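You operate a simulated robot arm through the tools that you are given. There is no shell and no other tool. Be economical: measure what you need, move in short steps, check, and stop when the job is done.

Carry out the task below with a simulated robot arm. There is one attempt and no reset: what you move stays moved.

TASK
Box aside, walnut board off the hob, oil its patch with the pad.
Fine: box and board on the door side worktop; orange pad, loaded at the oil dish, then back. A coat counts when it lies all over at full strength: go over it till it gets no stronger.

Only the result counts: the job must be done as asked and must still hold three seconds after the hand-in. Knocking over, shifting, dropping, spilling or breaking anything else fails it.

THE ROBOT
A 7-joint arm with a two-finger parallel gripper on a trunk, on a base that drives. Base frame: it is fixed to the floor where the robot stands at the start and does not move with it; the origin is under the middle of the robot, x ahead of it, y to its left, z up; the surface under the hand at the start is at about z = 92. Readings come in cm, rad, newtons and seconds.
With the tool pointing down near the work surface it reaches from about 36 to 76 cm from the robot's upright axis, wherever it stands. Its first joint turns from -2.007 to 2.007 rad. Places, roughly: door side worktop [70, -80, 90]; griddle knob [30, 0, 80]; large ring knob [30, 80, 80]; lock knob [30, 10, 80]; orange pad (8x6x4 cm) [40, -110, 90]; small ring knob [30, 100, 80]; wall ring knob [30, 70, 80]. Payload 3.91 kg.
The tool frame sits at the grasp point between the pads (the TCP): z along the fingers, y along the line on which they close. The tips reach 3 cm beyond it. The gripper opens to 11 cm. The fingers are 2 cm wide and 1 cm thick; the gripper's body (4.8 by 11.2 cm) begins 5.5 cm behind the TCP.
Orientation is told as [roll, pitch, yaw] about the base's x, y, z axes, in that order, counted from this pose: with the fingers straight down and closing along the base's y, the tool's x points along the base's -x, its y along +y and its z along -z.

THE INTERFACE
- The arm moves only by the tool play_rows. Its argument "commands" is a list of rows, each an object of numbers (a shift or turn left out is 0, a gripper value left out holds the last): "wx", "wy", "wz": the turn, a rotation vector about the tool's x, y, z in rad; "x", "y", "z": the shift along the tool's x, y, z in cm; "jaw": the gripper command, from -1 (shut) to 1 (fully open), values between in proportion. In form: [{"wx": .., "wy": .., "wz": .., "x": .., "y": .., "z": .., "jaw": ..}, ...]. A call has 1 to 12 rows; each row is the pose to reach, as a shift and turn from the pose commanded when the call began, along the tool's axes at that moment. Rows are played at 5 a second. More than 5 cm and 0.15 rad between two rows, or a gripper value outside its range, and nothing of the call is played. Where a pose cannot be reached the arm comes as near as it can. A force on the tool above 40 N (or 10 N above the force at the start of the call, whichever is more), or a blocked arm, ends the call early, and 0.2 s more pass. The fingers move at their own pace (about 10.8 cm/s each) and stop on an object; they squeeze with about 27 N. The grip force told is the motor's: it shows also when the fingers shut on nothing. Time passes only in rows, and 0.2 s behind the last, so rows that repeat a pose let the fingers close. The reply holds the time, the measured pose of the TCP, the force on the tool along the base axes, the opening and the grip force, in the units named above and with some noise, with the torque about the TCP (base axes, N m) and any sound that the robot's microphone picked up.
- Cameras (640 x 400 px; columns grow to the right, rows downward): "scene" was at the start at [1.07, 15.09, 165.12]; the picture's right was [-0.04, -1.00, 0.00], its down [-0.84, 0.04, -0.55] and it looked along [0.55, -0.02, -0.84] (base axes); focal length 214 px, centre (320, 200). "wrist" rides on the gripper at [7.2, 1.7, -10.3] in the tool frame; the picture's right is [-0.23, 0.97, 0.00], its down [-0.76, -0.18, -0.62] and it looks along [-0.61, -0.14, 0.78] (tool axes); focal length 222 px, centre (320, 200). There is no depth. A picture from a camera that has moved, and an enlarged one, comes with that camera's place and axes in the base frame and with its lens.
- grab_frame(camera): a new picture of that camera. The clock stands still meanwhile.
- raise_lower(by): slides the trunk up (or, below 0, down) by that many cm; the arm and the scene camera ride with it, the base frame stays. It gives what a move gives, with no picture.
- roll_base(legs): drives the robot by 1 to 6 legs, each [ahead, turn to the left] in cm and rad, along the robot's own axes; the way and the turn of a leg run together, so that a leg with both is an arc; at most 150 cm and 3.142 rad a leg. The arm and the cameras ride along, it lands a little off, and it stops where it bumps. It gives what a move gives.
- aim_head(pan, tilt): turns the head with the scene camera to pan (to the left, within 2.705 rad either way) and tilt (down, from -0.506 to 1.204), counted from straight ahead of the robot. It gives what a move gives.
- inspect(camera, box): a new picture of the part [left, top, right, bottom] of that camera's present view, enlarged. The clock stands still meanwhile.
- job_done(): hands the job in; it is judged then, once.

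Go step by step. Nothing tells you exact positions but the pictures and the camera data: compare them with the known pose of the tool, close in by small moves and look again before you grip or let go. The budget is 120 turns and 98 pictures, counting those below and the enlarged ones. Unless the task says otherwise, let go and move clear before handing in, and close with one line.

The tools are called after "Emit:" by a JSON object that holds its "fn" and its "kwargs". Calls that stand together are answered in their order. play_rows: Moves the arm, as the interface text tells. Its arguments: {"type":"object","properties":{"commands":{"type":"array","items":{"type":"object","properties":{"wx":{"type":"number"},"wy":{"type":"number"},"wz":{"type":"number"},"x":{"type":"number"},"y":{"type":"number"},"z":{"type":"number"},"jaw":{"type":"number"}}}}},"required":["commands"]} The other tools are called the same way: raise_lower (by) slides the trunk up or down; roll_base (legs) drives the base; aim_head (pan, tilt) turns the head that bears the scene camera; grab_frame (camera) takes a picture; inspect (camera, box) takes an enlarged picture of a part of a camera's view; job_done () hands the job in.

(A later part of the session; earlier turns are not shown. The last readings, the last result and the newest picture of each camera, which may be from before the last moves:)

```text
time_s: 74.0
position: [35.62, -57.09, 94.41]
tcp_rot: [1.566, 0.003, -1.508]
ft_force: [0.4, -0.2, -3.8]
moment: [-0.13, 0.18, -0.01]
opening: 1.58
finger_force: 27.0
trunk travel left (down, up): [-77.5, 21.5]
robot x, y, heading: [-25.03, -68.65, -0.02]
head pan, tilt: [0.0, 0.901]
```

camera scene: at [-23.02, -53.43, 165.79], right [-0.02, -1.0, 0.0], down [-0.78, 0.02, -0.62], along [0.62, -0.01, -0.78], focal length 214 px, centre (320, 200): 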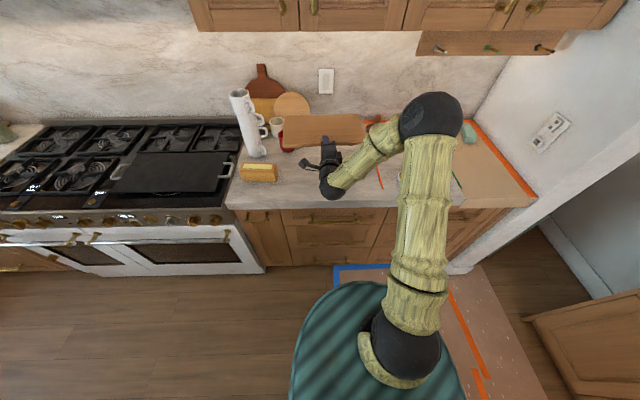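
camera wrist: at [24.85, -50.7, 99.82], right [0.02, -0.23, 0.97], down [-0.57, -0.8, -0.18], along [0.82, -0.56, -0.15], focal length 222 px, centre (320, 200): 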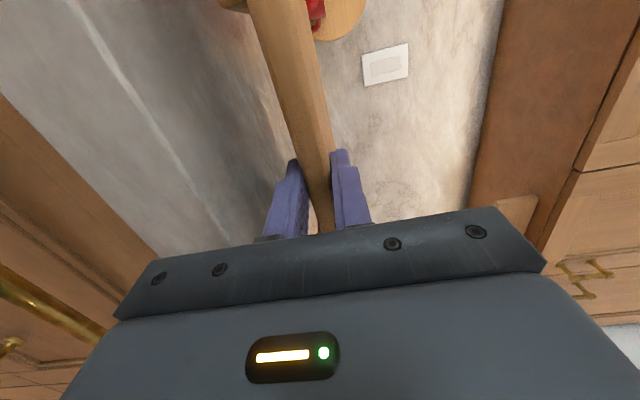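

The far side touches down. A touch lower, then I open the fingers just a little.

Emit:
{"fn": "play_rows", "kwargs": {"commands": [{"y": -0.2}, {"y": -0.3}, {"y": -0.3}]}}

Emit:
{"fn": "play_rows", "kwargs": {"commands": [{"jaw": -0.65}, {"jaw": -0.6}, {"jaw": -0.56}, {"jaw": -0.56}]}}

Emit:
{"fn": "inspect", "kwargs": {"camera": "wrist", "box": [220, 100, 412, 220]}}

```text
time_s: 74.8
position: [35.7, -57.16, 94.22]
tcp_rot: [1.573, 0.001, -1.507]
ft_force: [4.4, -2.3, 22.7]
moment: [-0.42, 0.79, 0.06]
opening: 1.58
finger_force: 26.6
trunk travel left (down, up): [-77.5, 21.5]
robot x, y, heading: [-24.9, -68.89, -0.023]
head pan, tilt: [0.0, 0.901]
```

```text
time_s: 75.8
position: [35.55, -57.08, 94.25]
tcp_rot: [1.573, 0.002, -1.51]
ft_force: [11.3, 0.0, 35.5]
moment: [-0.54, 0.54, 0.16]
opening: 1.59
finger_force: 0.0
trunk travel left (down, up): [-77.5, 21.5]
robot x, y, heading: [-25.28, -68.71, -0.023]
head pan, tilt: [0.0, 0.901]
```

```text
3.33 times, centred on (316, 160) of wrist
camera zoom: at [24.8, -50.57, 95.88], right [0.01, -0.23, 0.97], down [-0.57, -0.8, -0.18], along [0.82, -0.56, -0.14], focal length 740 px, centre (333, 333)
```

zoom: 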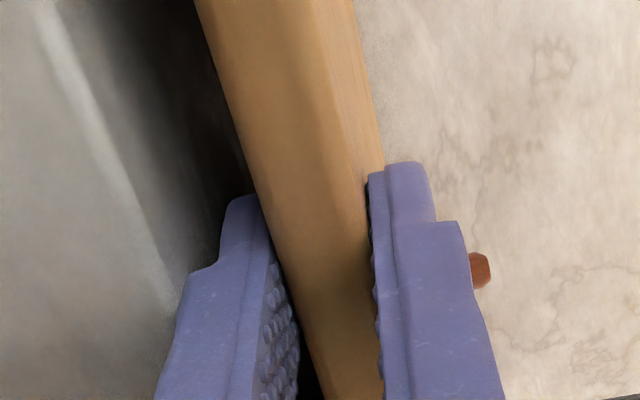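

The lower finger rests on the worktop, snug under the board. I ease the arm up slightly while the upper finger opens.

Emit:
{"fn": "play_rows", "kwargs": {"commands": [{"y": 0.15, "jaw": -0.62}, {"y": 0.25, "jaw": -0.62}, {"y": 0.3, "jaw": -0.62}]}}

```text
time_s: 76.6
position: [35.48, -57.12, 94.25]
tcp_rot: [1.568, 0.003, -1.506]
ft_force: [11.6, 2.0, 22.4]
moment: [-0.1, -0.15, -0.12]
opening: 1.6
finger_force: 0.1
trunk travel left (down, up): [-77.5, 21.5]
robot x, y, heading: [-24.83, -68.79, -0.023]
head pan, tilt: [0.0, 0.901]
```

Emit:
{"fn": "play_rows", "kwargs": {"commands": [{"y": 0.15, "jaw": -0.62}, {"y": 0.25, "jaw": -0.62}, {"y": 0.35, "jaw": -0.62}, {"y": 0.35}]}}

```text
time_s: 77.6
position: [35.59, -57.22, 94.56]
tcp_rot: [1.561, 0.001, -1.508]
ft_force: [1.3, -2.8, 2.6]
moment: [-0.08, 0.0, -0.02]
opening: 1.99
finger_force: 0.1
trunk travel left (down, up): [-77.5, 21.5]
robot x, y, heading: [-24.43, -68.62, -0.02]
head pan, tilt: [0.0, 0.901]
```

Freed (opening 2.0, forces small). I pull straight back out.

Emit:
{"fn": "play_rows", "kwargs": {"commands": [{"z": -0.7}, {"z": -1.5}, {"z": -2.5}, {"z": -4}, {"z": -7}, {"z": -11}, {"z": -11}]}}

Emit:
{"fn": "grab_frame", "kwargs": {"camera": "scene"}}

```text
time_s: 79.2
position: [24.61, -57.61, 94.64]
tcp_rot: [1.565, 0.0, -1.504]
ft_force: [-0.2, 0.5, -3.2]
moment: [-0.01, 0.08, 0.09]
opening: 2.22
finger_force: 1.7
trunk travel left (down, up): [-77.5, 21.5]
robot x, y, heading: [-25.0, -68.79, -0.02]
head pan, tilt: [0.0, 0.901]
```

```text
60 pictures are left
camera scene: at [-23.06, -53.48, 165.8], right [-0.02, -1.0, 0.0], down [-0.78, 0.02, -0.62], along [0.62, -0.01, -0.78], focal length 214 px, centre (320, 200)
```

scene: 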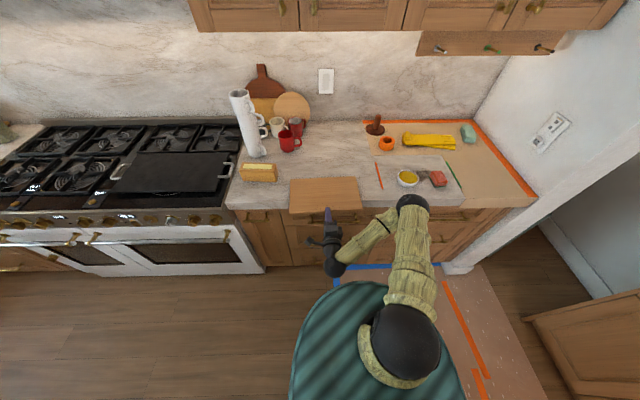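

The board seems to have moved toward the edge. I zoom in at once.

Emit:
{"fn": "inspect", "kwargs": {"camera": "scene", "box": [250, 150, 410, 250]}}

Emit:
{"fn": "grab_frame", "kwargs": {"camera": "wrist"}}

```text
4.00 times, centred on (330, 200) of scene
camera zoom: at [-23.06, -53.48, 165.8], right [-0.02, -1.0, 0.0], down [-0.78, 0.02, -0.62], along [0.62, -0.01, -0.78], focal length 858 px, centre (280, 200)
```

zoom: 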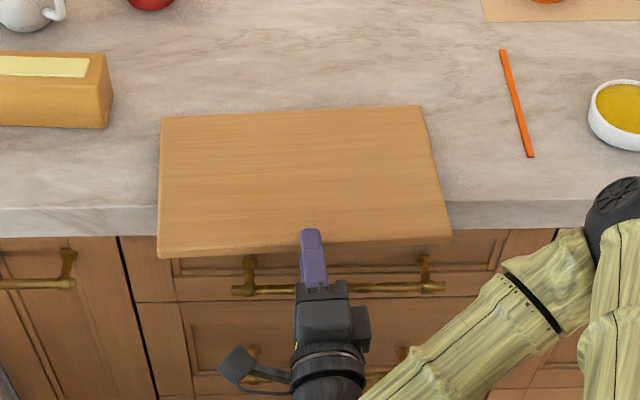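

```text
58 pictures are left
camera wrist: at [13.84, -51.23, 96.42], right [0.02, -0.23, 0.97], down [-0.57, -0.8, -0.18], along [0.82, -0.55, -0.15], focal length 222 px, centre (320, 200)
```

wrist: 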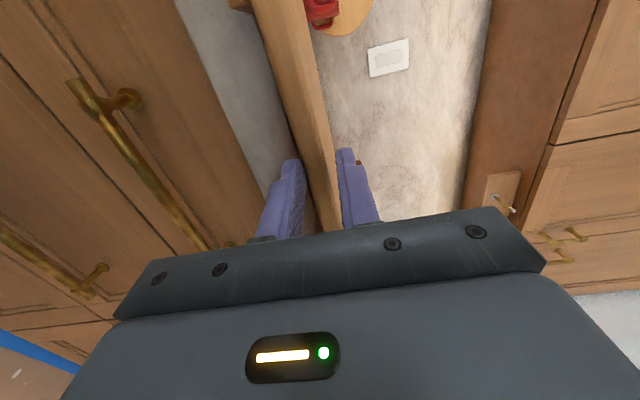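

The board stuck between the fingers and was dragged to the edge; I re-grip it right away and lift.

Emit:
{"fn": "play_rows", "kwargs": {"commands": [{"jaw": -1}, {"jaw": -1}, {"jaw": -1}, {"jaw": -1}, {"y": 0.8}, {"y": 1.6}, {"y": 2.5}, {"y": 3}]}}

Emit:
{"fn": "inspect", "kwargs": {"camera": "scene", "box": [250, 150, 410, 250]}}

Emit:
{"fn": "inspect", "kwargs": {"camera": "wrist", "box": [220, 60, 412, 240]}}

```text
time_s: 81.0
position: [24.62, -57.75, 97.78]
tcp_rot: [1.564, -0.001, -1.507]
ft_force: [-0.1, 0.5, -4.6]
moment: [-0.14, 0.32, 0.12]
opening: 1.63
finger_force: 27.4
trunk travel left (down, up): [-77.5, 21.5]
robot x, y, heading: [-25.08, -68.74, -0.021]
head pan, tilt: [0.0, 0.901]
```

```text
4.00 times, centred on (330, 200) of scene
camera zoom: at [-23.05, -53.43, 165.79], right [-0.02, -1.0, 0.0], down [-0.78, 0.02, -0.62], along [0.62, -0.01, -0.78], focal length 858 px, centre (280, 200)
```

zoom: 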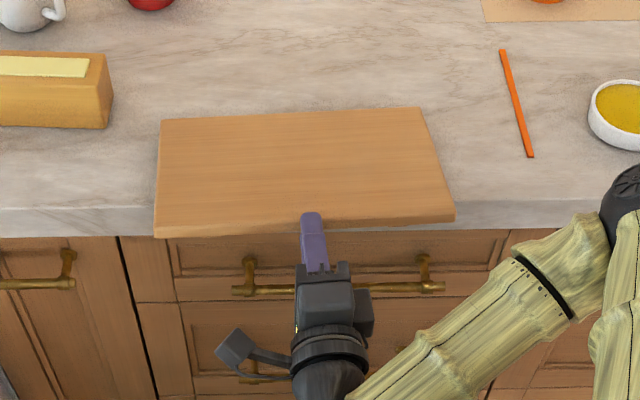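

```text
2.22 times, centred on (316, 150) of wrist
camera zoom: at [13.88, -51.21, 99.33], right [0.02, -0.23, 0.97], down [-0.57, -0.8, -0.18], along [0.82, -0.55, -0.15], focal length 494 px, centre (329, 311)
```

zoom: 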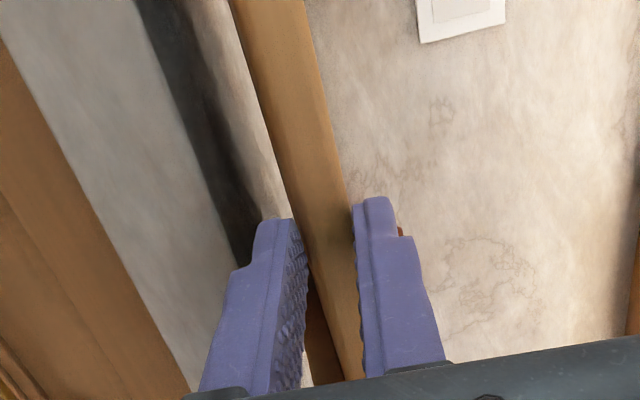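

The grip overlap is now short, so rather than carrying I lower it flat again and slide it inward while gripped, leaving the front edge just overhanging so the fingers can open freely.

Emit:
{"fn": "play_rows", "kwargs": {"commands": [{"y": -1}, {"y": -2}, {"y": -3}, {"y": -3.4}, {"y": -3.4, "z": 1}, {"y": -3.4, "z": 2}, {"y": -3.4, "z": 3}, {"y": -3.4, "z": 4}, {"y": -3.4, "z": 5}, {"y": -3.4, "z": 6}, {"y": -3.4, "z": 6}]}}

Emit:
{"fn": "inspect", "kwargs": {"camera": "scene", "box": [250, 150, 410, 250]}}

Emit:
{"fn": "inspect", "kwargs": {"camera": "wrist", "box": [220, 60, 412, 240]}}

```text
time_s: 83.4
position: [30.56, -57.44, 94.29]
tcp_rot: [1.568, 0.002, -1.506]
ft_force: [-1.5, -0.5, 3.5]
moment: [-0.07, -0.11, -0.11]
opening: 1.57
finger_force: 26.4
trunk travel left (down, up): [-77.5, 21.5]
robot x, y, heading: [-25.31, -68.92, -0.019]
head pan, tilt: [0.0, 0.901]
```

```text
4.00 times, centred on (330, 200) of scene
camera zoom: at [-23.19, -53.47, 165.8], right [-0.02, -1.0, 0.0], down [-0.78, 0.02, -0.62], along [0.62, -0.01, -0.78], focal length 858 px, centre (280, 200)
```

zoom: 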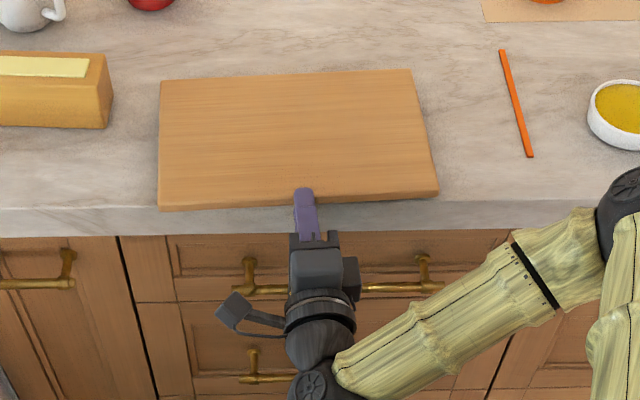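

```text
2.22 times, centred on (316, 150) of wrist
camera zoom: at [19.76, -50.85, 95.89], right [0.02, -0.23, 0.97], down [-0.57, -0.8, -0.18], along [0.82, -0.56, -0.15], focal length 494 px, centre (329, 311)
```

zoom: 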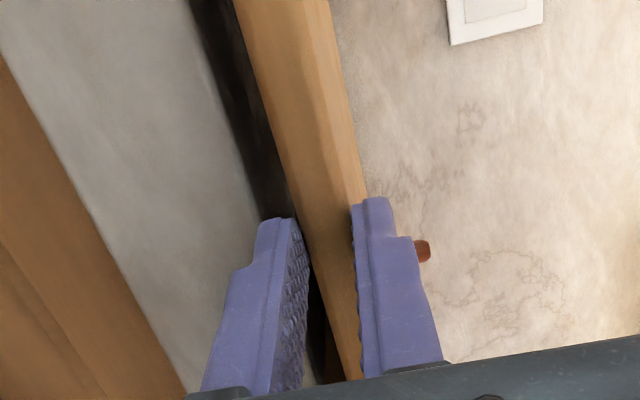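

Board is mostly on the worktop and the lower finger sits outside the edge. I open wide and withdraw.

Emit:
{"fn": "play_rows", "kwargs": {"commands": [{"jaw": -0.3}, {"jaw": 0}, {"jaw": 0}, {"z": -1}, {"z": -3}, {"z": -6}, {"z": -6}]}}

Emit:
{"fn": "inspect", "kwargs": {"camera": "scene", "box": [250, 150, 410, 250]}}

```text
time_s: 85.0
position: [24.47, -57.88, 94.09]
tcp_rot: [1.566, 0.003, -1.506]
ft_force: [0.8, -0.1, 0.1]
moment: [-0.02, -0.01, 0.02]
opening: 5.5
finger_force: 0.0
trunk travel left (down, up): [-77.5, 21.5]
robot x, y, heading: [-25.21, -68.71, -0.025]
head pan, tilt: [0.0, 0.901]
```

```text
4.00 times, centred on (330, 200) of scene
camera zoom: at [-23.1, -53.46, 165.79], right [-0.02, -1.0, 0.0], down [-0.78, 0.02, -0.62], along [0.62, -0.01, -0.78], focal length 858 px, centre (280, 200)
```

zoom: 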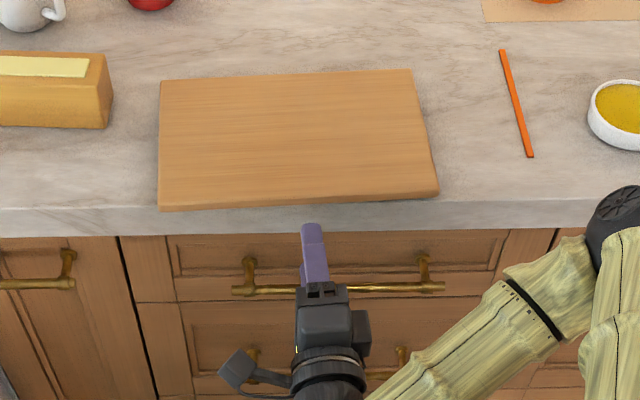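

Released. I shut the fingers and nudge the board 3–4 cm further onto the worktop.

Emit:
{"fn": "play_rows", "kwargs": {"commands": [{"x": 1.2, "y": 0.2, "jaw": -1}, {"x": 1.2, "y": 0.2}, {"x": 1.2, "y": 0.2}, {"x": 1.2, "y": 0.2, "z": 3}, {"x": 1.2, "y": 0.2, "z": 4.5}, {"x": 1.2, "y": 0.2, "z": 6}, {"x": 1.2, "y": 0.2, "z": 7}, {"x": 1.2, "y": 0.2, "z": 8}, {"x": 1.2, "y": 0.2, "z": 9}, {"x": 1.2, "y": 0.2, "z": 9.5}, {"x": 1.2, "y": 0.2, "z": 7}, {"x": 1.2, "y": 0.2, "z": 3}]}}

Emit:
{"fn": "play_rows", "kwargs": {"commands": [{"z": -4}, {"z": -6, "y": 4}, {"z": -6, "y": 8}, {"z": -6, "y": 12}, {"z": -6, "y": 16}, {"z": -6, "y": 20}, {"z": -6, "y": 24}, {"z": -6, "y": 28}]}}

Emit:
{"fn": "grab_frame", "kwargs": {"camera": "scene"}}

Emit:
{"fn": "inspect", "kwargs": {"camera": "scene", "box": [100, 130, 260, 230]}}

```text
time_s: 87.6
position: [27.4, -56.29, 94.52]
tcp_rot: [1.568, 0.002, -1.507]
ft_force: [-0.5, 0.0, 0.4]
moment: [-0.01, 0.0, 0.0]
opening: 0.0
finger_force: 26.3
trunk travel left (down, up): [-77.5, 21.5]
robot x, y, heading: [-25.28, -68.83, -0.02]
head pan, tilt: [0.0, 0.901]
```

```text
time_s: 89.4
position: [26.01, -54.7, 123.49]
tcp_rot: [1.564, 0.001, -1.508]
ft_force: [0.1, 0.7, 0.6]
moment: [0.0, -0.01, -0.01]
opening: 0.0
finger_force: 27.0
out of reach, approached as far as the arm can: row 4, 5, 6, 7, 8
trunk travel left (down, up): [-77.5, 21.5]
robot x, y, heading: [-25.32, -68.8, -0.026]
head pan, tilt: [0.0, 0.901]
```

```text
52 pictures are left
camera scene: at [-23.18, -53.46, 165.79], right [-0.02, -1.0, 0.0], down [-0.78, 0.02, -0.62], along [0.62, -0.01, -0.78], focal length 214 px, centre (320, 200)
```

scene: 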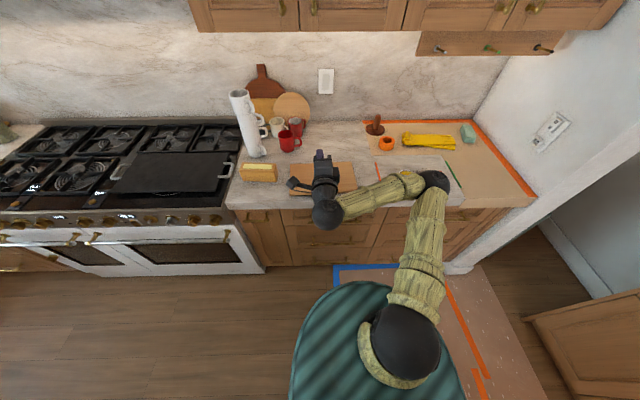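

```text
4.00 times, centred on (180, 180) of scene
camera zoom: at [-23.18, -53.46, 165.79], right [-0.02, -1.0, 0.0], down [-0.78, 0.02, -0.62], along [0.62, -0.01, -0.78], focal length 858 px, centre (880, 280)
```

zoom: 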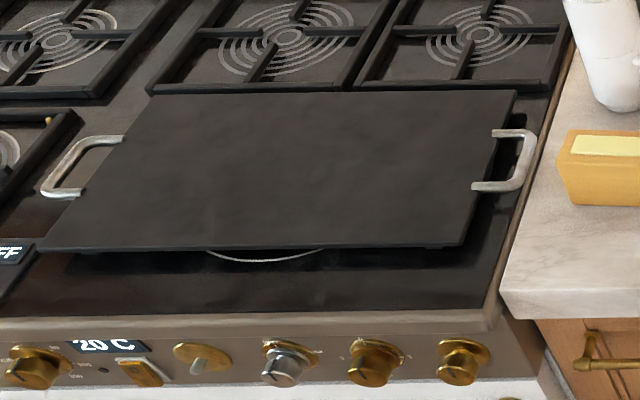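

No patch is visible yet on griddle or board from here. I turn the tool down again and move it aside to look closely at both.

Emit:
{"fn": "play_rows", "kwargs": {"commands": [{"wx": 0.145}, {"wx": 0.29}, {"wx": 0.435}, {"wx": 0.58}, {"wx": 0.725}, {"wx": 0.87}, {"wx": 1.015}, {"wx": 1.16}, {"wx": 1.305}, {"wx": 1.45}, {"wx": 1.571}, {"wx": 1.571}]}}

Emit:
{"fn": "roll_base", "kwargs": {"legs": [[18, 0]]}}

Emit:
{"fn": "grab_frame", "kwargs": {"camera": "wrist"}}

Emit:
{"fn": "grab_frame", "kwargs": {"camera": "scene"}}

```text
time_s: 92.0
position: [25.63, -54.56, 123.4]
tcp_rot: [-0.007, 0.003, -1.506]
ft_force: [0.0, -1.0, -0.7]
moment: [0.01, -0.01, 0.02]
opening: 0.02
finger_force: 27.5
trunk travel left (down, up): [-77.5, 21.5]
robot x, y, heading: [-24.85, -68.67, -0.02]
head pan, tilt: [0.0, 0.901]
```

```text
time_s: 93.7
position: [43.82, -55.0, 123.26]
tcp_rot: [-0.007, 0.003, -1.506]
ft_force: [0.5, -0.2, -0.2]
moment: [0.0, 0.01, 0.02]
opening: 0.0
finger_force: 27.5
trunk travel left (down, up): [-77.5, 21.5]
robot x, y, heading: [-6.93, -69.36, -0.021]
head pan, tilt: [0.0, 0.901]
```

```text
50 pictures are left
camera wrist: at [45.15, -47.63, 133.48], right [0.99, -0.16, -0.01], down [-0.12, -0.77, 0.62], along [-0.11, -0.61, -0.78], focal length 222 px, centre (320, 200)
```

wrist: 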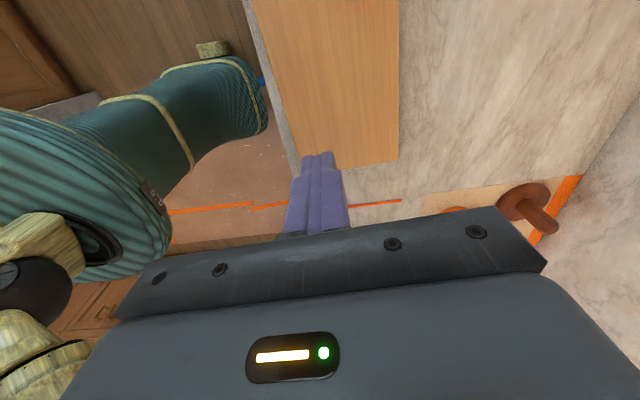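

```text
49 pictures are left
camera scene: at [-4.9, -53.83, 165.79], right [-0.02, -1.0, 0.0], down [-0.78, 0.02, -0.62], along [0.62, -0.01, -0.78], focal length 214 px, centre (320, 200)
```

scene: 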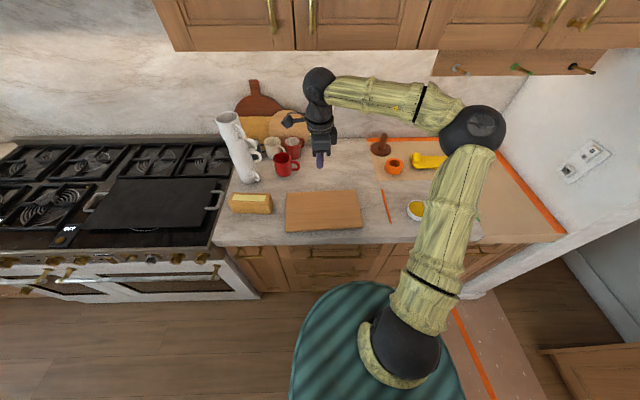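

Emit:
{"fn": "inspect", "kwargs": {"camera": "scene", "box": [275, 175, 371, 235]}}

Emit:
{"fn": "inspect", "kwargs": {"camera": "scene", "box": [60, 160, 236, 270]}}

```text
6.67 times, centred on (323, 205) of scene
camera zoom: at [-4.9, -53.83, 165.79], right [-0.02, -1.0, 0.0], down [-0.78, 0.02, -0.62], along [0.62, -0.01, -0.78], focal length 1430 px, centre (300, 167)
```

zoom: 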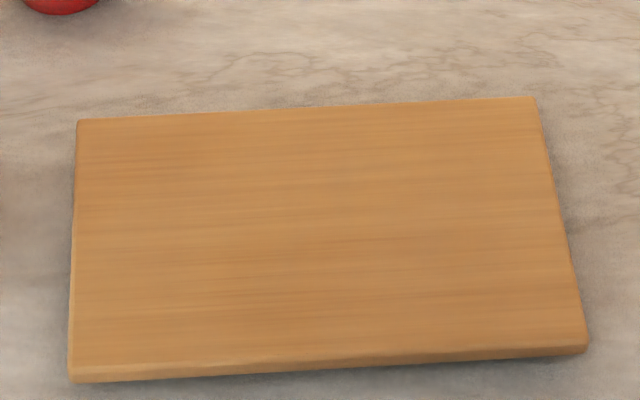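

```text
3.64 times, centred on (148, 215) of scene
camera zoom: at [-4.9, -53.83, 165.79], right [-0.02, -1.0, 0.0], down [-0.78, 0.02, -0.62], along [0.62, -0.01, -0.78], focal length 780 px, centre (946, 146)
```

zoom: 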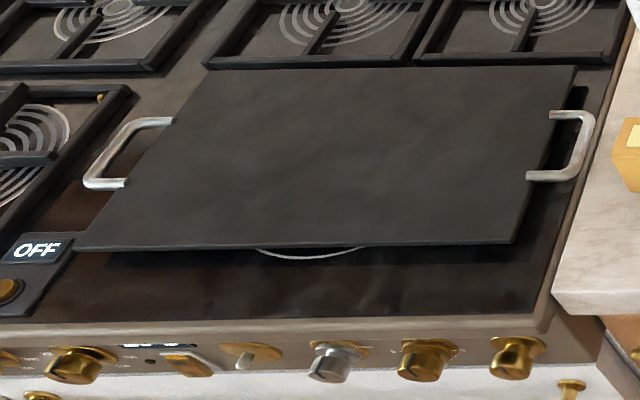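

Nothing obvious yet. I shift the hand so the wrist camera sees the board from above, and zoom.

Emit:
{"fn": "play_rows", "kwargs": {"commands": [{"x": 4}, {"x": 8}, {"x": 12}]}}

Emit:
{"fn": "inspect", "kwargs": {"camera": "wrist", "box": [200, 0, 440, 150]}}

```text
time_s: 94.5
position: [42.94, -42.8, 123.22]
tcp_rot: [-0.003, 0.002, -1.505]
ft_force: [-0.6, 0.1, -0.7]
moment: [-0.01, 0.02, 0.01]
opening: 0.01
finger_force: 26.9
trunk travel left (down, up): [-77.5, 21.5]
robot x, y, heading: [-6.71, -70.17, -0.029]
head pan, tilt: [0.0, 0.901]
```

```text
2.67 times, centred on (320, 75) of wrist
camera zoom: at [44.2, -35.47, 133.45], right [0.99, -0.16, -0.01], down [-0.13, -0.77, 0.62], along [-0.11, -0.62, -0.78], focal length 592 px, centre (320, 533)
```

zoom: 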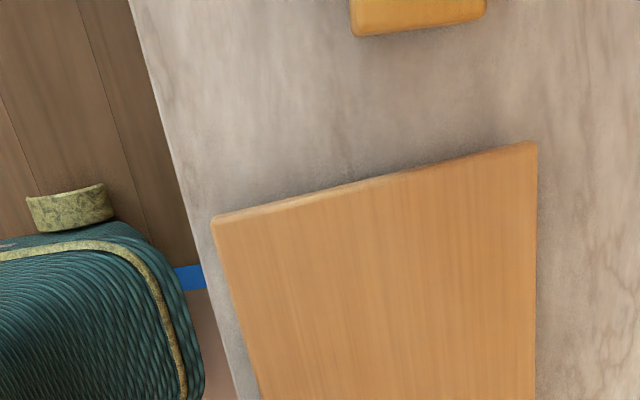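

The board's top shows no patch at all. I check the griddle with more zoom.

Emit:
{"fn": "inspect", "kwargs": {"camera": "scene", "box": [80, 170, 230, 240]}}

Emit:
{"fn": "aim_head", "kwargs": {"pan": 0.7, "tilt": 0.75}}

Emit:
{"fn": "inspect", "kwargs": {"camera": "scene", "box": [240, 150, 400, 250]}}

```text
4.27 times, centred on (155, 205) of scene
camera zoom: at [-5.01, -53.62, 165.77], right [-0.02, -1.0, 0.0], down [-0.78, 0.02, -0.62], along [0.62, -0.01, -0.78], focal length 915 px, centre (1024, 179)
```

zoom: 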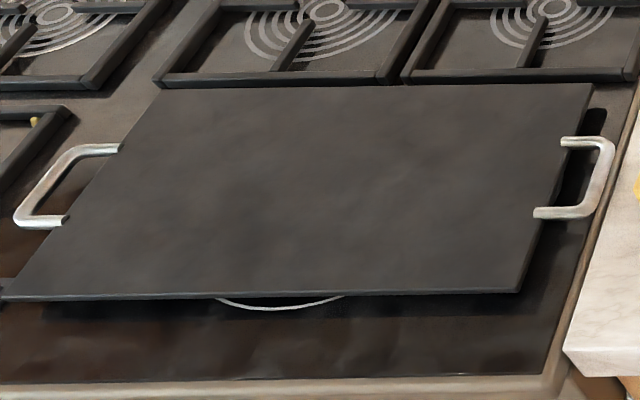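

```text
time_s: 95.5
position: [42.97, -43.01, 123.29]
tcp_rot: [-0.005, 0.0, -1.507]
ft_force: [-0.6, -0.3, 1.2]
moment: [-0.01, 0.02, 0.01]
opening: 0.0
finger_force: 26.7
trunk travel left (down, up): [-77.5, 21.5]
robot x, y, heading: [-7.02, -69.55, -0.02]
head pan, tilt: [0.7, 0.75]
```

```text
4.00 times, centred on (320, 200) of scene
camera zoom: at [-6.11, -48.46, 166.98], right [0.63, -0.78, 0.0], down [-0.53, -0.43, -0.73], along [0.57, 0.46, -0.68], focal length 858 px, centre (320, 200)
```

zoom: 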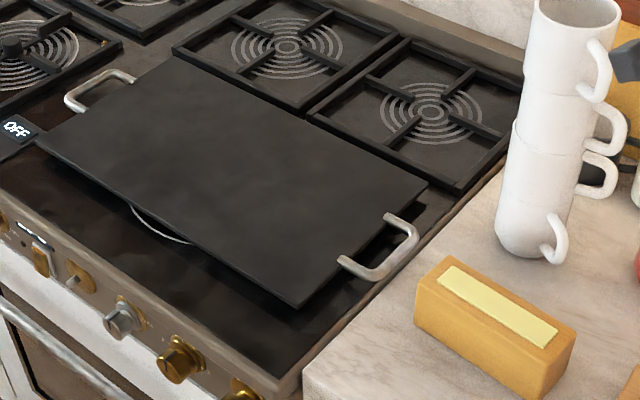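

Neither surface shows a mark; likely the coat shows up only once wiped. Next the pad: I move the hand to the oil dish and pad area to measure them.

Emit:
{"fn": "play_rows", "kwargs": {"commands": [{"x": -5, "jaw": 1}, {"x": -10}, {"x": -15}, {"x": -20}, {"x": -25}, {"x": -30}, {"x": -35}, {"x": -40}, {"x": -45}, {"x": -50}]}}

Emit:
{"fn": "grab_frame", "kwargs": {"camera": "wrist"}}

```text
time_s: 97.7
position: [46.22, -93.11, 123.15]
tcp_rot: [-0.001, 0.001, -1.508]
ft_force: [0.2, -0.1, 0.2]
moment: [0.01, 0.01, -0.02]
opening: 11.0
finger_force: 0.2
trunk travel left (down, up): [-77.5, 21.5]
robot x, y, heading: [-7.05, -69.62, -0.022]
head pan, tilt: [0.7, 0.75]
```

```text
43 pictures are left
camera wrist: at [47.45, -85.73, 133.41], right [0.99, -0.16, 0.0], down [-0.13, -0.77, 0.62], along [-0.11, -0.61, -0.78], focal length 222 px, centre (320, 200)
```

wrist: 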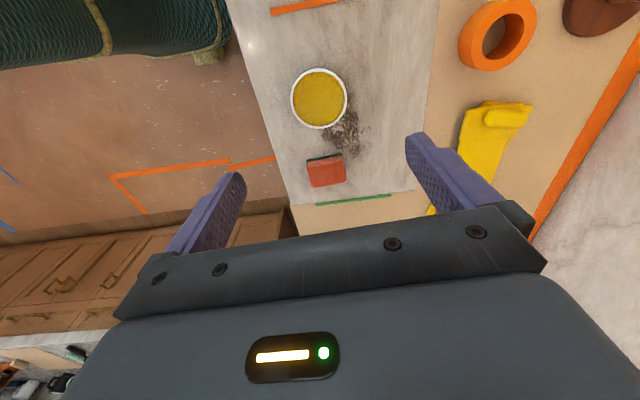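

I zoom on dish and pad for accurate positions.

Emit:
{"fn": "inspect", "kwargs": {"camera": "wrist", "box": [240, 50, 432, 220]}}

```text
2.35 times, centred on (336, 135) of wrist
camera zoom: at [47.45, -85.73, 133.41], right [0.99, -0.16, 0.0], down [-0.13, -0.77, 0.62], along [-0.11, -0.61, -0.78], focal length 523 px, centre (282, 353)
```

zoom: 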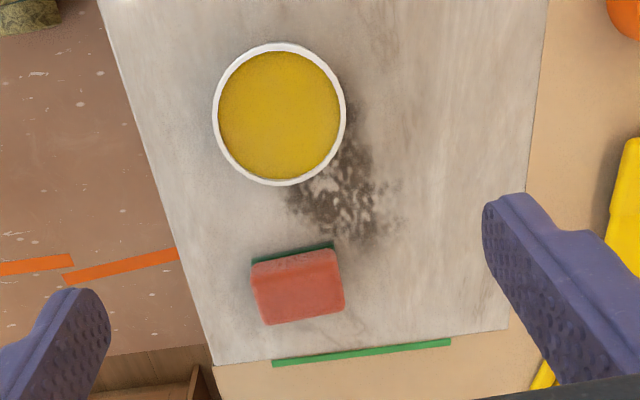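

Pad centre about [44.9, -108], dish centre about [45.5, -95]. I move over the pad and come down partway.

Emit:
{"fn": "play_rows", "kwargs": {"commands": [{"x": -5, "y": -1}, {"x": -10, "y": -2}, {"x": -14.8, "y": -2.2}, {"x": -14.8, "y": -2.2, "z": 5}, {"x": -14.8, "y": -2.2, "z": 10}, {"x": -14.8, "y": -2.2, "z": 15}, {"x": -14.8, "y": -2.2, "z": 20}, {"x": -14.8, "y": -2.2, "z": 21}, {"x": -14.8, "y": -2.2, "z": 21}]}}

Emit:
{"fn": "grab_frame", "kwargs": {"camera": "wrist"}}

```text
refused: row 1 steps farther than a row can; nothing moved
```

```text
41 pictures are left
camera wrist: at [47.45, -85.73, 133.41], right [0.99, -0.16, 0.0], down [-0.13, -0.77, 0.62], along [-0.11, -0.61, -0.78], focal length 222 px, centre (320, 200)
```

wrist: 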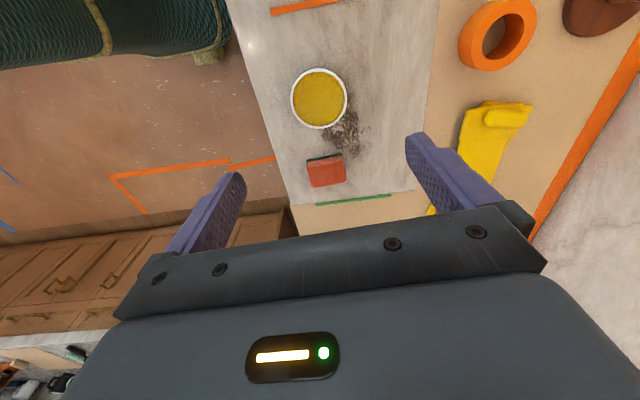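

The step was too large; I repeat with smaller steps.

Emit:
{"fn": "play_rows", "kwargs": {"commands": [{"x": -4, "y": -1}, {"x": -8, "y": -2}, {"x": -12, "y": -2.2}, {"x": -14.8, "y": -2.2}, {"x": -14.8, "y": -2.2, "z": 4.5}, {"x": -14.8, "y": -2.2, "z": 9}, {"x": -14.8, "y": -2.2, "z": 13.5}, {"x": -14.8, "y": -2.2, "z": 18}, {"x": -14.8, "y": -2.2, "z": 20}, {"x": -14.8, "y": -2.2, "z": 20}]}}

Emit:
{"fn": "grab_frame", "kwargs": {"camera": "wrist"}}

```text
time_s: 99.9
position: [44.78, -107.89, 103.21]
tcp_rot: [-0.005, 0.002, -1.507]
ft_force: [0.0, 0.6, -0.9]
moment: [0.0, 0.0, 0.02]
opening: 10.99
finger_force: 0.0
trunk travel left (down, up): [-77.5, 21.5]
robot x, y, heading: [-7.03, -69.34, -0.018]
head pan, tilt: [0.7, 0.75]
```

```text
40 pictures are left
camera wrist: at [46.19, -100.57, 113.62], right [0.99, -0.16, -0.01], down [-0.12, -0.77, 0.62], along [-0.11, -0.61, -0.78], focal length 222 px, centre (320, 200)
```

wrist: 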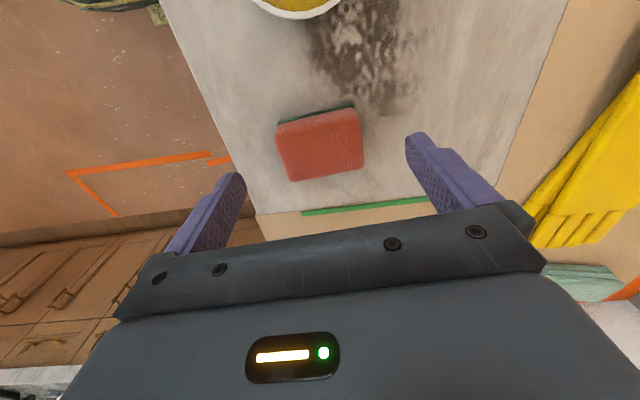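

Pad is centred between the fingers. I go down, grip it near its top, and lift slightly.

Emit:
{"fn": "play_rows", "kwargs": {"commands": [{"x": -0.4, "z": 3}, {"x": -0.4, "z": 5}, {"x": -0.4, "z": 5.8}, {"x": -0.4, "z": 5.8, "jaw": -1}, {"x": -0.4, "z": 5.8, "jaw": -1}, {"x": -0.4, "z": 5.8, "jaw": -1}, {"x": -0.4, "z": 5.8, "jaw": -1}]}}

Emit:
{"fn": "play_rows", "kwargs": {"commands": [{"z": -2}, {"z": -5}, {"z": -7}]}}

Emit:
{"fn": "grab_frame", "kwargs": {"camera": "wrist"}}

Emit:
{"fn": "aim_head", "kwargs": {"pan": -0.6, "tilt": 0.8}}

Emit:
{"fn": "grab_frame", "kwargs": {"camera": "scene"}}

```text
time_s: 101.5
position: [44.81, -108.14, 97.6]
tcp_rot: [-0.006, 0.001, -1.506]
ft_force: [0.4, -0.4, 0.3]
moment: [-0.01, -0.01, -0.02]
opening: 7.37
finger_force: 27.1
trunk travel left (down, up): [-77.5, 21.5]
robot x, y, heading: [-7.16, -69.43, -0.022]
head pan, tilt: [0.7, 0.75]
```

```text
time_s: 102.3
position: [44.8, -108.09, 104.45]
tcp_rot: [-0.004, 0.002, -1.506]
ft_force: [-0.1, -0.4, 0.3]
moment: [0.01, -0.03, 0.02]
opening: 7.38
finger_force: 27.2
trunk travel left (down, up): [-77.5, 21.5]
robot x, y, heading: [-6.5, -69.08, -0.02]
head pan, tilt: [0.7, 0.75]
```

```text
39 pictures are left
camera wrist: at [46.07, -100.79, 114.73], right [0.99, -0.16, -0.01], down [-0.13, -0.77, 0.62], along [-0.11, -0.61, -0.78], focal length 222 px, centre (320, 200)
```

wrist: 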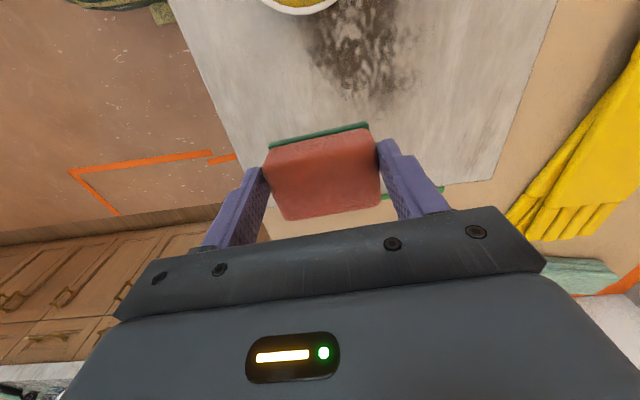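

```text
time_s: 103.8
position: [44.71, -108.14, 104.33]
tcp_rot: [-0.005, 0.001, -1.505]
ft_force: [0.0, -0.8, -0.3]
moment: [0.0, 0.02, -0.04]
opening: 7.38
finger_force: 27.1
trunk travel left (down, up): [-77.5, 21.5]
robot x, y, heading: [-7.17, -68.98, -0.02]
head pan, tilt: [-0.6, 0.799]
```

```text
38 pictures are left
camera scene: at [-6.01, -58.38, 166.59], right [-0.58, -0.81, 0.0], down [-0.58, 0.42, -0.7], along [0.57, -0.41, -0.72], focal length 214 px, centre (320, 200)
```

scene: 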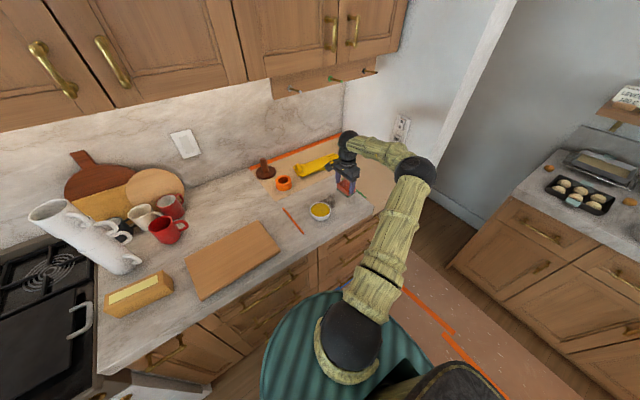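

Pad held. I zoom on the dish from the scene camera to see rim and oil level.

Emit:
{"fn": "inspect", "kwargs": {"camera": "scene", "box": [280, 170, 376, 230]}}

```text
6.67 times, centred on (328, 200) of scene
camera zoom: at [-6.01, -58.38, 166.59], right [-0.58, -0.81, 0.0], down [-0.58, 0.42, -0.7], along [0.57, -0.41, -0.72], focal length 1430 px, centre (267, 200)
```

zoom: 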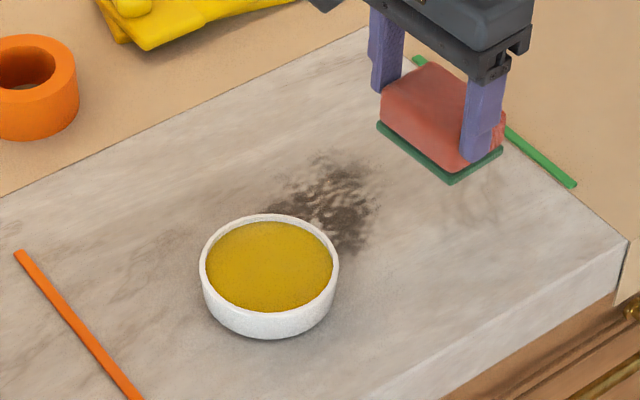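

Oil stands near the rim (z about 95). I bring the pad over the dish and lower gently.

Emit:
{"fn": "play_rows", "kwargs": {"commands": [{"x": 3.5, "y": 0.4}, {"x": 7.5, "y": 0.9}, {"x": 11, "y": 1.3}, {"x": 12.6, "y": 1.6}, {"x": 12.6, "y": 1.6, "z": 2}, {"x": 12.6, "y": 1.6, "z": 3}, {"x": 12.6, "y": 1.6, "z": 3.5}, {"x": 12.6, "y": 1.6, "z": 3.8}]}}

Emit:
{"fn": "inspect", "kwargs": {"camera": "scene", "box": [280, 160, 376, 220]}}

```text
time_s: 105.6
position: [45.67, -95.52, 100.53]
tcp_rot: [-0.003, 0.001, -1.506]
ft_force: [0.2, 1.3, -0.4]
moment: [-0.01, -0.01, 0.0]
opening: 7.38
finger_force: 26.3
trunk travel left (down, up): [-77.5, 21.5]
robot x, y, heading: [-6.79, -69.27, -0.024]
head pan, tilt: [-0.6, 0.799]
```

```text
6.67 times, centred on (328, 190) of scene
camera zoom: at [-6.01, -58.38, 166.59], right [-0.58, -0.81, 0.0], down [-0.58, 0.42, -0.7], along [0.57, -0.41, -0.72], focal length 1430 px, centre (267, 267)
```

zoom: 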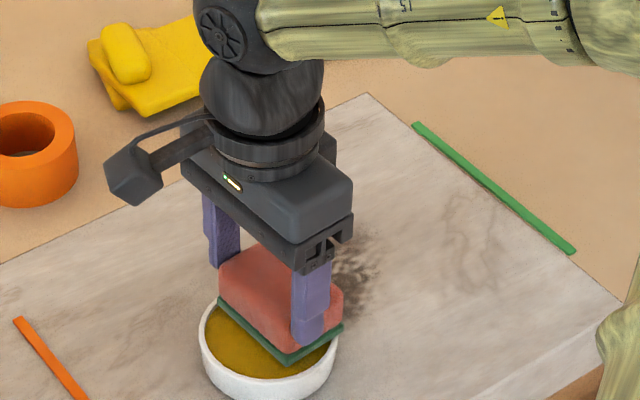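

Nearly centred. I correct by half a centimetre and lower to a light touch, staying there a moment.

Emit:
{"fn": "play_rows", "kwargs": {"commands": [{"x": 0.5, "y": 0.2}, {"x": 0.5, "y": 0.2, "z": 0.3}, {"x": 0.5, "y": 0.2, "z": 0.5}, {"x": 0.5, "y": 0.2, "z": 0.7}, {"x": 0.5, "y": 0.2, "z": 0.8}]}}

```text
time_s: 106.8
position: [45.84, -94.95, 100.07]
tcp_rot: [0.001, -0.001, -1.506]
ft_force: [-0.1, 0.6, 26.1]
moment: [-0.17, 0.34, 0.0]
opening: 7.34
finger_force: 27.1
trunk travel left (down, up): [-77.5, 21.5]
robot x, y, heading: [-7.03, -69.23, -0.02]
head pan, tilt: [-0.6, 0.799]
```

Firm contact on the dish. I ease off a little, hold a second, then lift and look.

Emit:
{"fn": "play_rows", "kwargs": {"commands": [{"z": -0.2}, {"z": -0.2}, {"z": -0.2}, {"z": -0.2}, {"z": -0.2}, {"z": -2}, {"z": -5}, {"z": -8}]}}

Emit:
{"fn": "inspect", "kwargs": {"camera": "scene", "box": [280, 150, 376, 210]}}

Emit:
{"fn": "grab_frame", "kwargs": {"camera": "wrist"}}

```text
time_s: 108.6
position: [45.67, -95.09, 107.91]
tcp_rot: [-0.007, 0.002, -1.505]
ft_force: [-0.3, 0.6, -0.9]
moment: [0.0, 0.0, -0.01]
opening: 7.38
finger_force: 26.9
trunk travel left (down, up): [-77.5, 21.5]
robot x, y, heading: [-6.55, -69.21, -0.018]
head pan, tilt: [-0.6, 0.799]
```

```text
6.67 times, centred on (328, 180) of scene
camera zoom: at [-6.07, -58.34, 166.58], right [-0.58, -0.81, 0.0], down [-0.58, 0.42, -0.7], along [0.57, -0.41, -0.72], focal length 1430 px, centre (267, 333)
```

zoom: 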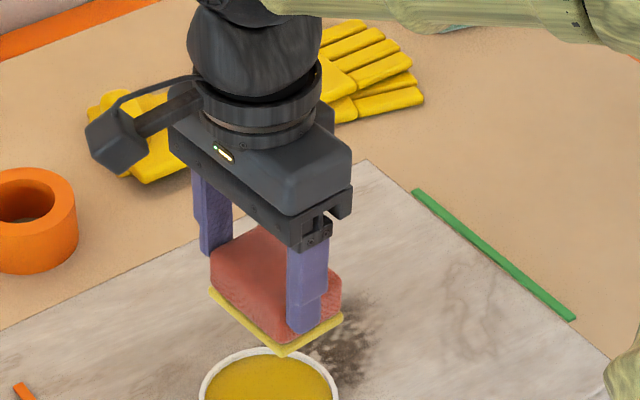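

```text
34 pictures are left
camera wrist: at [47.08, -87.74, 118.14], right [0.99, -0.16, -0.01], down [-0.13, -0.77, 0.62], along [-0.11, -0.61, -0.78], focal length 222 px, centre (320, 200)
```

wrist: 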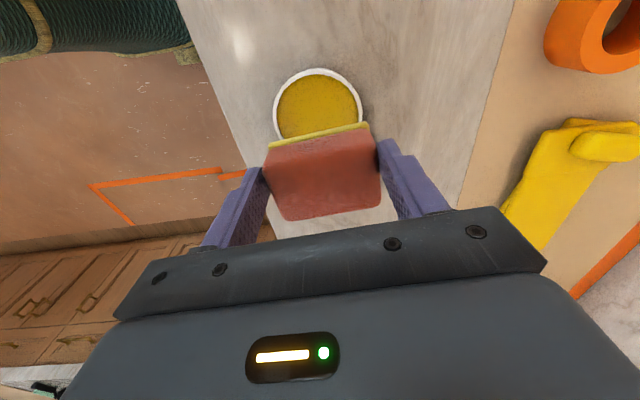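

The pad's lower layer turned yellow: it is loaded. I carry it over the middle of the board and touch down lightly as a test.

Emit:
{"fn": "play_rows", "kwargs": {"commands": [{"x": 4.5, "y": 0.4}, {"x": 9, "y": 0.8}, {"x": 13.5, "y": 1.2}, {"x": 18, "y": 1.6}, {"x": 22.5, "y": 2}, {"x": 27, "y": 2.4}, {"x": 31.5, "y": 2.8}, {"x": 36, "y": 3.3}, {"x": 38.9, "y": 3.6}, {"x": 38.9, "y": 3.6, "z": 4}, {"x": 38.9, "y": 3.6, "z": 6.5}, {"x": 38.9, "y": 3.6, "z": 7}]}}

Emit:
{"fn": "play_rows", "kwargs": {"commands": [{"z": 0.3}, {"z": 0.5}, {"z": 0.7}]}}

```text
time_s: 111.2
position: [46.93, -55.99, 100.87]
tcp_rot: [-0.005, 0.001, -1.507]
ft_force: [0.6, -0.7, -0.7]
moment: [0.03, 0.01, 0.02]
opening: 7.36
finger_force: 26.8
trunk travel left (down, up): [-77.5, 21.5]
robot x, y, heading: [-6.93, -68.95, -0.018]
head pan, tilt: [-0.6, 0.799]
```

```text
time_s: 112.0
position: [46.96, -55.95, 100.51]
tcp_rot: [0.003, 0.003, -1.505]
ft_force: [4.3, 0.6, 36.5]
moment: [-0.2, 0.01, 0.06]
opening: 7.39
finger_force: 27.6
trunk travel left (down, up): [-77.5, 21.5]
robot x, y, heading: [-7.24, -69.37, -0.018]
head pan, tilt: [-0.6, 0.799]
```

Touching at z 100.5 but pressing hard; I ease to light pressure, make a short stroke and lift to look.

Emit:
{"fn": "play_rows", "kwargs": {"commands": [{"z": -0.22}, {"z": -0.22, "x": 1.5}, {"z": -0.22, "x": 3}, {"z": -0.22, "x": 4.5}, {"z": -0.22, "x": 6}]}}

Emit:
{"fn": "play_rows", "kwargs": {"commands": [{"z": -3}, {"z": -7}, {"z": -10, "x": -4}, {"z": -12, "x": -8}, {"z": -12, "x": -12}, {"z": -12, "x": -16}, {"z": -12, "x": -20}, {"z": -12, "x": -24}]}}

Emit:
{"fn": "aim_head", "kwargs": {"pan": 0.0, "tilt": 0.95}}

Emit:
{"fn": "grab_frame", "kwargs": {"camera": "scene"}}

```text
time_s: 113.2
position: [46.31, -50.01, 100.4]
tcp_rot: [-0.005, 0.002, -1.507]
ft_force: [-0.7, -8.5, 23.1]
moment: [-0.34, 0.02, -0.01]
opening: 7.36
finger_force: 26.9
trunk travel left (down, up): [-77.5, 21.5]
robot x, y, heading: [-7.31, -68.85, -0.022]
head pan, tilt: [-0.6, 0.799]
```

```text
time_s: 115.0
position: [48.07, -74.06, 112.5]
tcp_rot: [-0.004, 0.001, -1.506]
ft_force: [0.0, 0.5, -0.9]
moment: [0.0, -0.01, -0.01]
opening: 7.39
finger_force: 26.4
trunk travel left (down, up): [-77.5, 21.5]
robot x, y, heading: [-6.96, -69.56, -0.023]
head pan, tilt: [-0.6, 0.799]
```

```text
time_s: 116.0
position: [48.14, -73.87, 112.47]
tcp_rot: [-0.007, 0.003, -1.507]
ft_force: [0.3, 0.6, 0.1]
moment: [0.0, 0.01, -0.04]
opening: 7.37
finger_force: 26.9
trunk travel left (down, up): [-77.5, 21.5]
robot x, y, heading: [-6.99, -69.28, -0.019]
head pan, tilt: [0.0, 0.949]
```

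```text
33 pictures are left
camera scene: at [-5.3, -53.84, 165.43], right [-0.02, -1.0, 0.0], down [-0.81, 0.02, -0.58], along [0.58, -0.01, -0.81], focal length 214 px, centre (320, 200)
```

scene: 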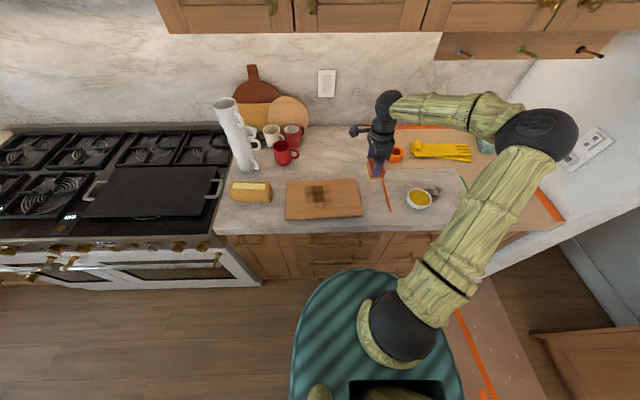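

The board takes oil: a dark patch appeared where I wiped. I zoom on it.

Emit:
{"fn": "inspect", "kwargs": {"camera": "scene", "box": [275, 165, 371, 225]}}

```text
6.67 times, centred on (323, 195) of scene
camera zoom: at [-5.3, -53.84, 165.43], right [-0.02, -1.0, 0.0], down [-0.81, 0.02, -0.58], along [0.58, -0.01, -0.81], focal length 1430 px, centre (300, 233)
```

zoom: 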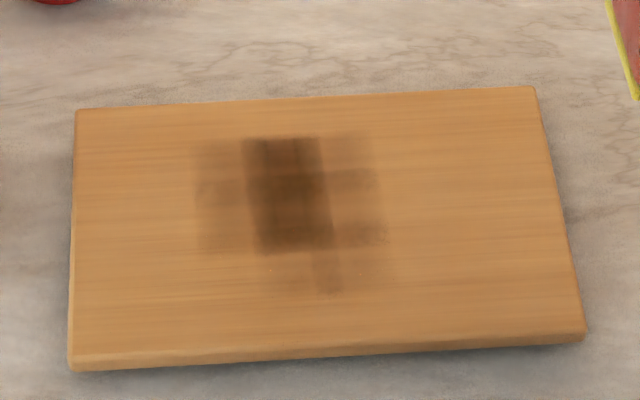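

The board itself is the target, so I oil its whole top in strokes. First I move above the front-right start and lower to light contact.

Emit:
{"fn": "play_rows", "kwargs": {"commands": [{"x": 2.5, "y": -3.2}, {"x": 5.1, "y": -6.45}, {"x": 5.1, "y": -6.45, "z": 4}, {"x": 5.1, "y": -6.45, "z": 8}, {"x": 5.1, "y": -6.45, "z": 11}, {"x": 5.1, "y": -6.45, "z": 11.7}, {"x": 5.1, "y": -6.45, "z": 12}]}}

Emit:
{"fn": "play_rows", "kwargs": {"commands": [{"x": 2.4}, {"x": 4.8}, {"x": 7.2}, {"x": 9.6}, {"x": 12}, {"x": 14.4}, {"x": 16.8}, {"x": 19.2}, {"x": 21.6}, {"x": 24}, {"x": 26}]}}

Emit:
{"fn": "play_rows", "kwargs": {"commands": [{"x": -2.4}, {"x": -4.8}, {"x": -7.2}, {"x": -9.6}, {"x": -12}, {"x": -14.4}, {"x": -16.8}, {"x": -19.2}, {"x": -21.6}, {"x": -24}, {"x": -26}]}}

Emit:
{"fn": "inspect", "kwargs": {"camera": "scene", "box": [275, 165, 371, 225]}}

```text
time_s: 117.6
position: [41.24, -69.32, 100.43]
tcp_rot: [-0.002, 0.001, -1.507]
ft_force: [-0.9, -1.1, 8.6]
moment: [0.04, 0.04, 0.0]
opening: 7.39
finger_force: 27.0
trunk travel left (down, up): [-77.5, 21.5]
robot x, y, heading: [-7.26, -68.55, -0.02]
head pan, tilt: [0.0, 0.949]
```

```text
time_s: 120.0
position: [39.6, -43.21, 100.45]
tcp_rot: [-0.002, 0.002, -1.508]
ft_force: [1.0, -5.7, 16.2]
moment: [-0.25, -0.13, 0.01]
opening: 7.41
finger_force: 27.4
trunk travel left (down, up): [-77.5, 21.5]
robot x, y, heading: [-7.2, -69.02, -0.021]
head pan, tilt: [0.0, 0.949]
```

```text
time_s: 122.4
position: [41.63, -69.55, 100.49]
tcp_rot: [-0.006, 0.001, -1.509]
ft_force: [-0.2, -0.2, 0.7]
moment: [0.08, -0.01, 0.0]
opening: 7.4
finger_force: 27.3
trunk travel left (down, up): [-77.5, 21.5]
robot x, y, heading: [-6.66, -68.82, -0.026]
head pan, tilt: [0.0, 0.949]
```

```text
6.67 times, centred on (323, 195) of scene
camera zoom: at [-5.1, -53.86, 165.43], right [-0.03, -1.0, 0.0], down [-0.81, 0.02, -0.58], along [0.58, -0.01, -0.81], focal length 1430 px, centre (300, 233)
```

zoom: 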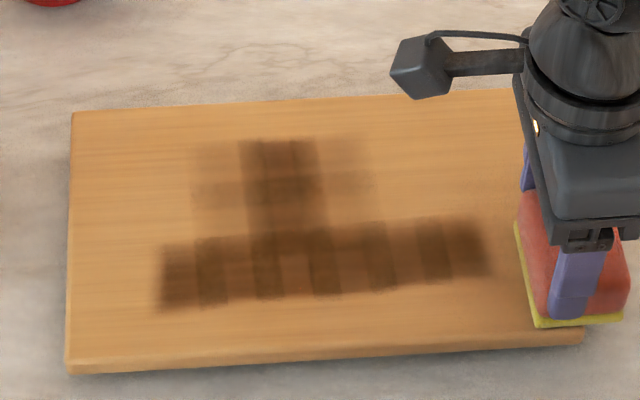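

The coat stops at clear borders: the patch is a centred area about 20 × 13 cm (x≈40–53, y≈-66 to -46). I now go over front, middle and back rows repeatedly with slightly more pressure.

Emit:
{"fn": "play_rows", "kwargs": {"commands": [{"x": 2, "y": 2, "z": 0.1}, {"x": 4, "y": 2, "z": 0.1}, {"x": 6, "y": 2, "z": 0.1}, {"x": 8, "y": 2, "z": 0.1}, {"x": 10, "y": 2, "z": 0.1}, {"x": 12, "y": 2, "z": 0.1}, {"x": 14, "y": 2, "z": 0.1}, {"x": 16, "y": 2, "z": 0.1}, {"x": 18, "y": 2, "z": 0.1}, {"x": 20, "y": 2, "z": 0.1}, {"x": 22, "y": 2, "z": 0.1}, {"x": 24, "y": 2, "z": 0.1}]}}

Emit:
{"fn": "play_rows", "kwargs": {"commands": [{"x": 0, "y": 4}, {"x": -2, "y": 4}, {"x": -4, "y": 4}, {"x": -6, "y": 4}, {"x": -8, "y": 4}, {"x": -10, "y": 4}, {"x": -12, "y": 4}, {"x": -14, "y": 4}, {"x": -16, "y": 4}, {"x": -18, "y": 4}, {"x": -20, "y": 4}, {"x": -22, "y": 4}]}}

Emit:
{"fn": "play_rows", "kwargs": {"commands": [{"x": 0, "y": 4.5}, {"x": 2, "y": 4.5}, {"x": 4, "y": 4.5}, {"x": 6, "y": 4.5}, {"x": 8, "y": 4.5}, {"x": 10, "y": 4.5}, {"x": 12, "y": 4.5}, {"x": 14, "y": 4.5}, {"x": 16, "y": 4.5}, {"x": 18, "y": 4.5}, {"x": 20, "y": 4.5}, {"x": 22, "y": 4.5}]}}

Emit:
{"fn": "inspect", "kwargs": {"camera": "scene", "box": [275, 165, 371, 225]}}

```text
time_s: 125.0
position: [41.67, -45.23, 100.38]
tcp_rot: [-0.003, 0.002, -1.506]
ft_force: [0.3, -6.5, 19.4]
moment: [-0.15, -0.05, -0.05]
opening: 7.38
finger_force: 27.5
trunk travel left (down, up): [-77.5, 21.5]
robot x, y, heading: [-6.88, -69.3, -0.022]
head pan, tilt: [0.0, 0.949]
```

```text
time_s: 127.6
position: [47.05, -66.86, 100.4]
tcp_rot: [-0.006, 0.0, -1.506]
ft_force: [-1.3, 4.7, 14.5]
moment: [0.15, -0.2, 0.0]
opening: 7.36
finger_force: 26.9
trunk travel left (down, up): [-77.5, 21.5]
robot x, y, heading: [-7.34, -69.41, -0.021]
head pan, tilt: [0.0, 0.949]
```

```text
time_s: 130.2
position: [50.19, -44.63, 100.37]
tcp_rot: [-0.002, 0.003, -1.506]
ft_force: [0.3, -2.8, 10.6]
moment: [-0.17, -0.01, 0.0]
opening: 7.38
finger_force: 26.8
trunk travel left (down, up): [-77.5, 21.5]
robot x, y, heading: [-6.95, -68.86, -0.025]
head pan, tilt: [0.0, 0.949]
```

```text
6.67 times, centred on (323, 195) of scene
camera zoom: at [-5.43, -53.9, 165.45], right [-0.02, -1.0, 0.0], down [-0.81, 0.02, -0.58], along [0.58, -0.01, -0.81], focal length 1430 px, centre (300, 233)
```

zoom: 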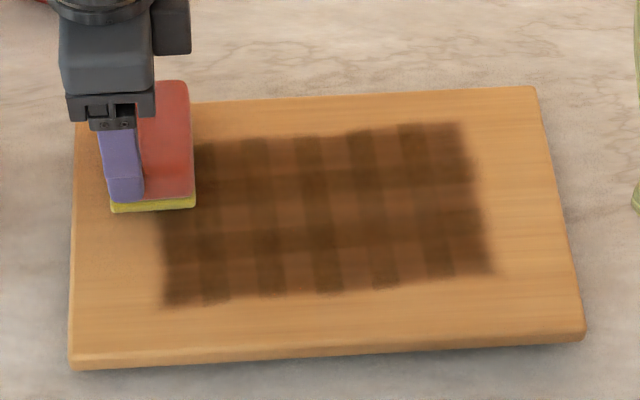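

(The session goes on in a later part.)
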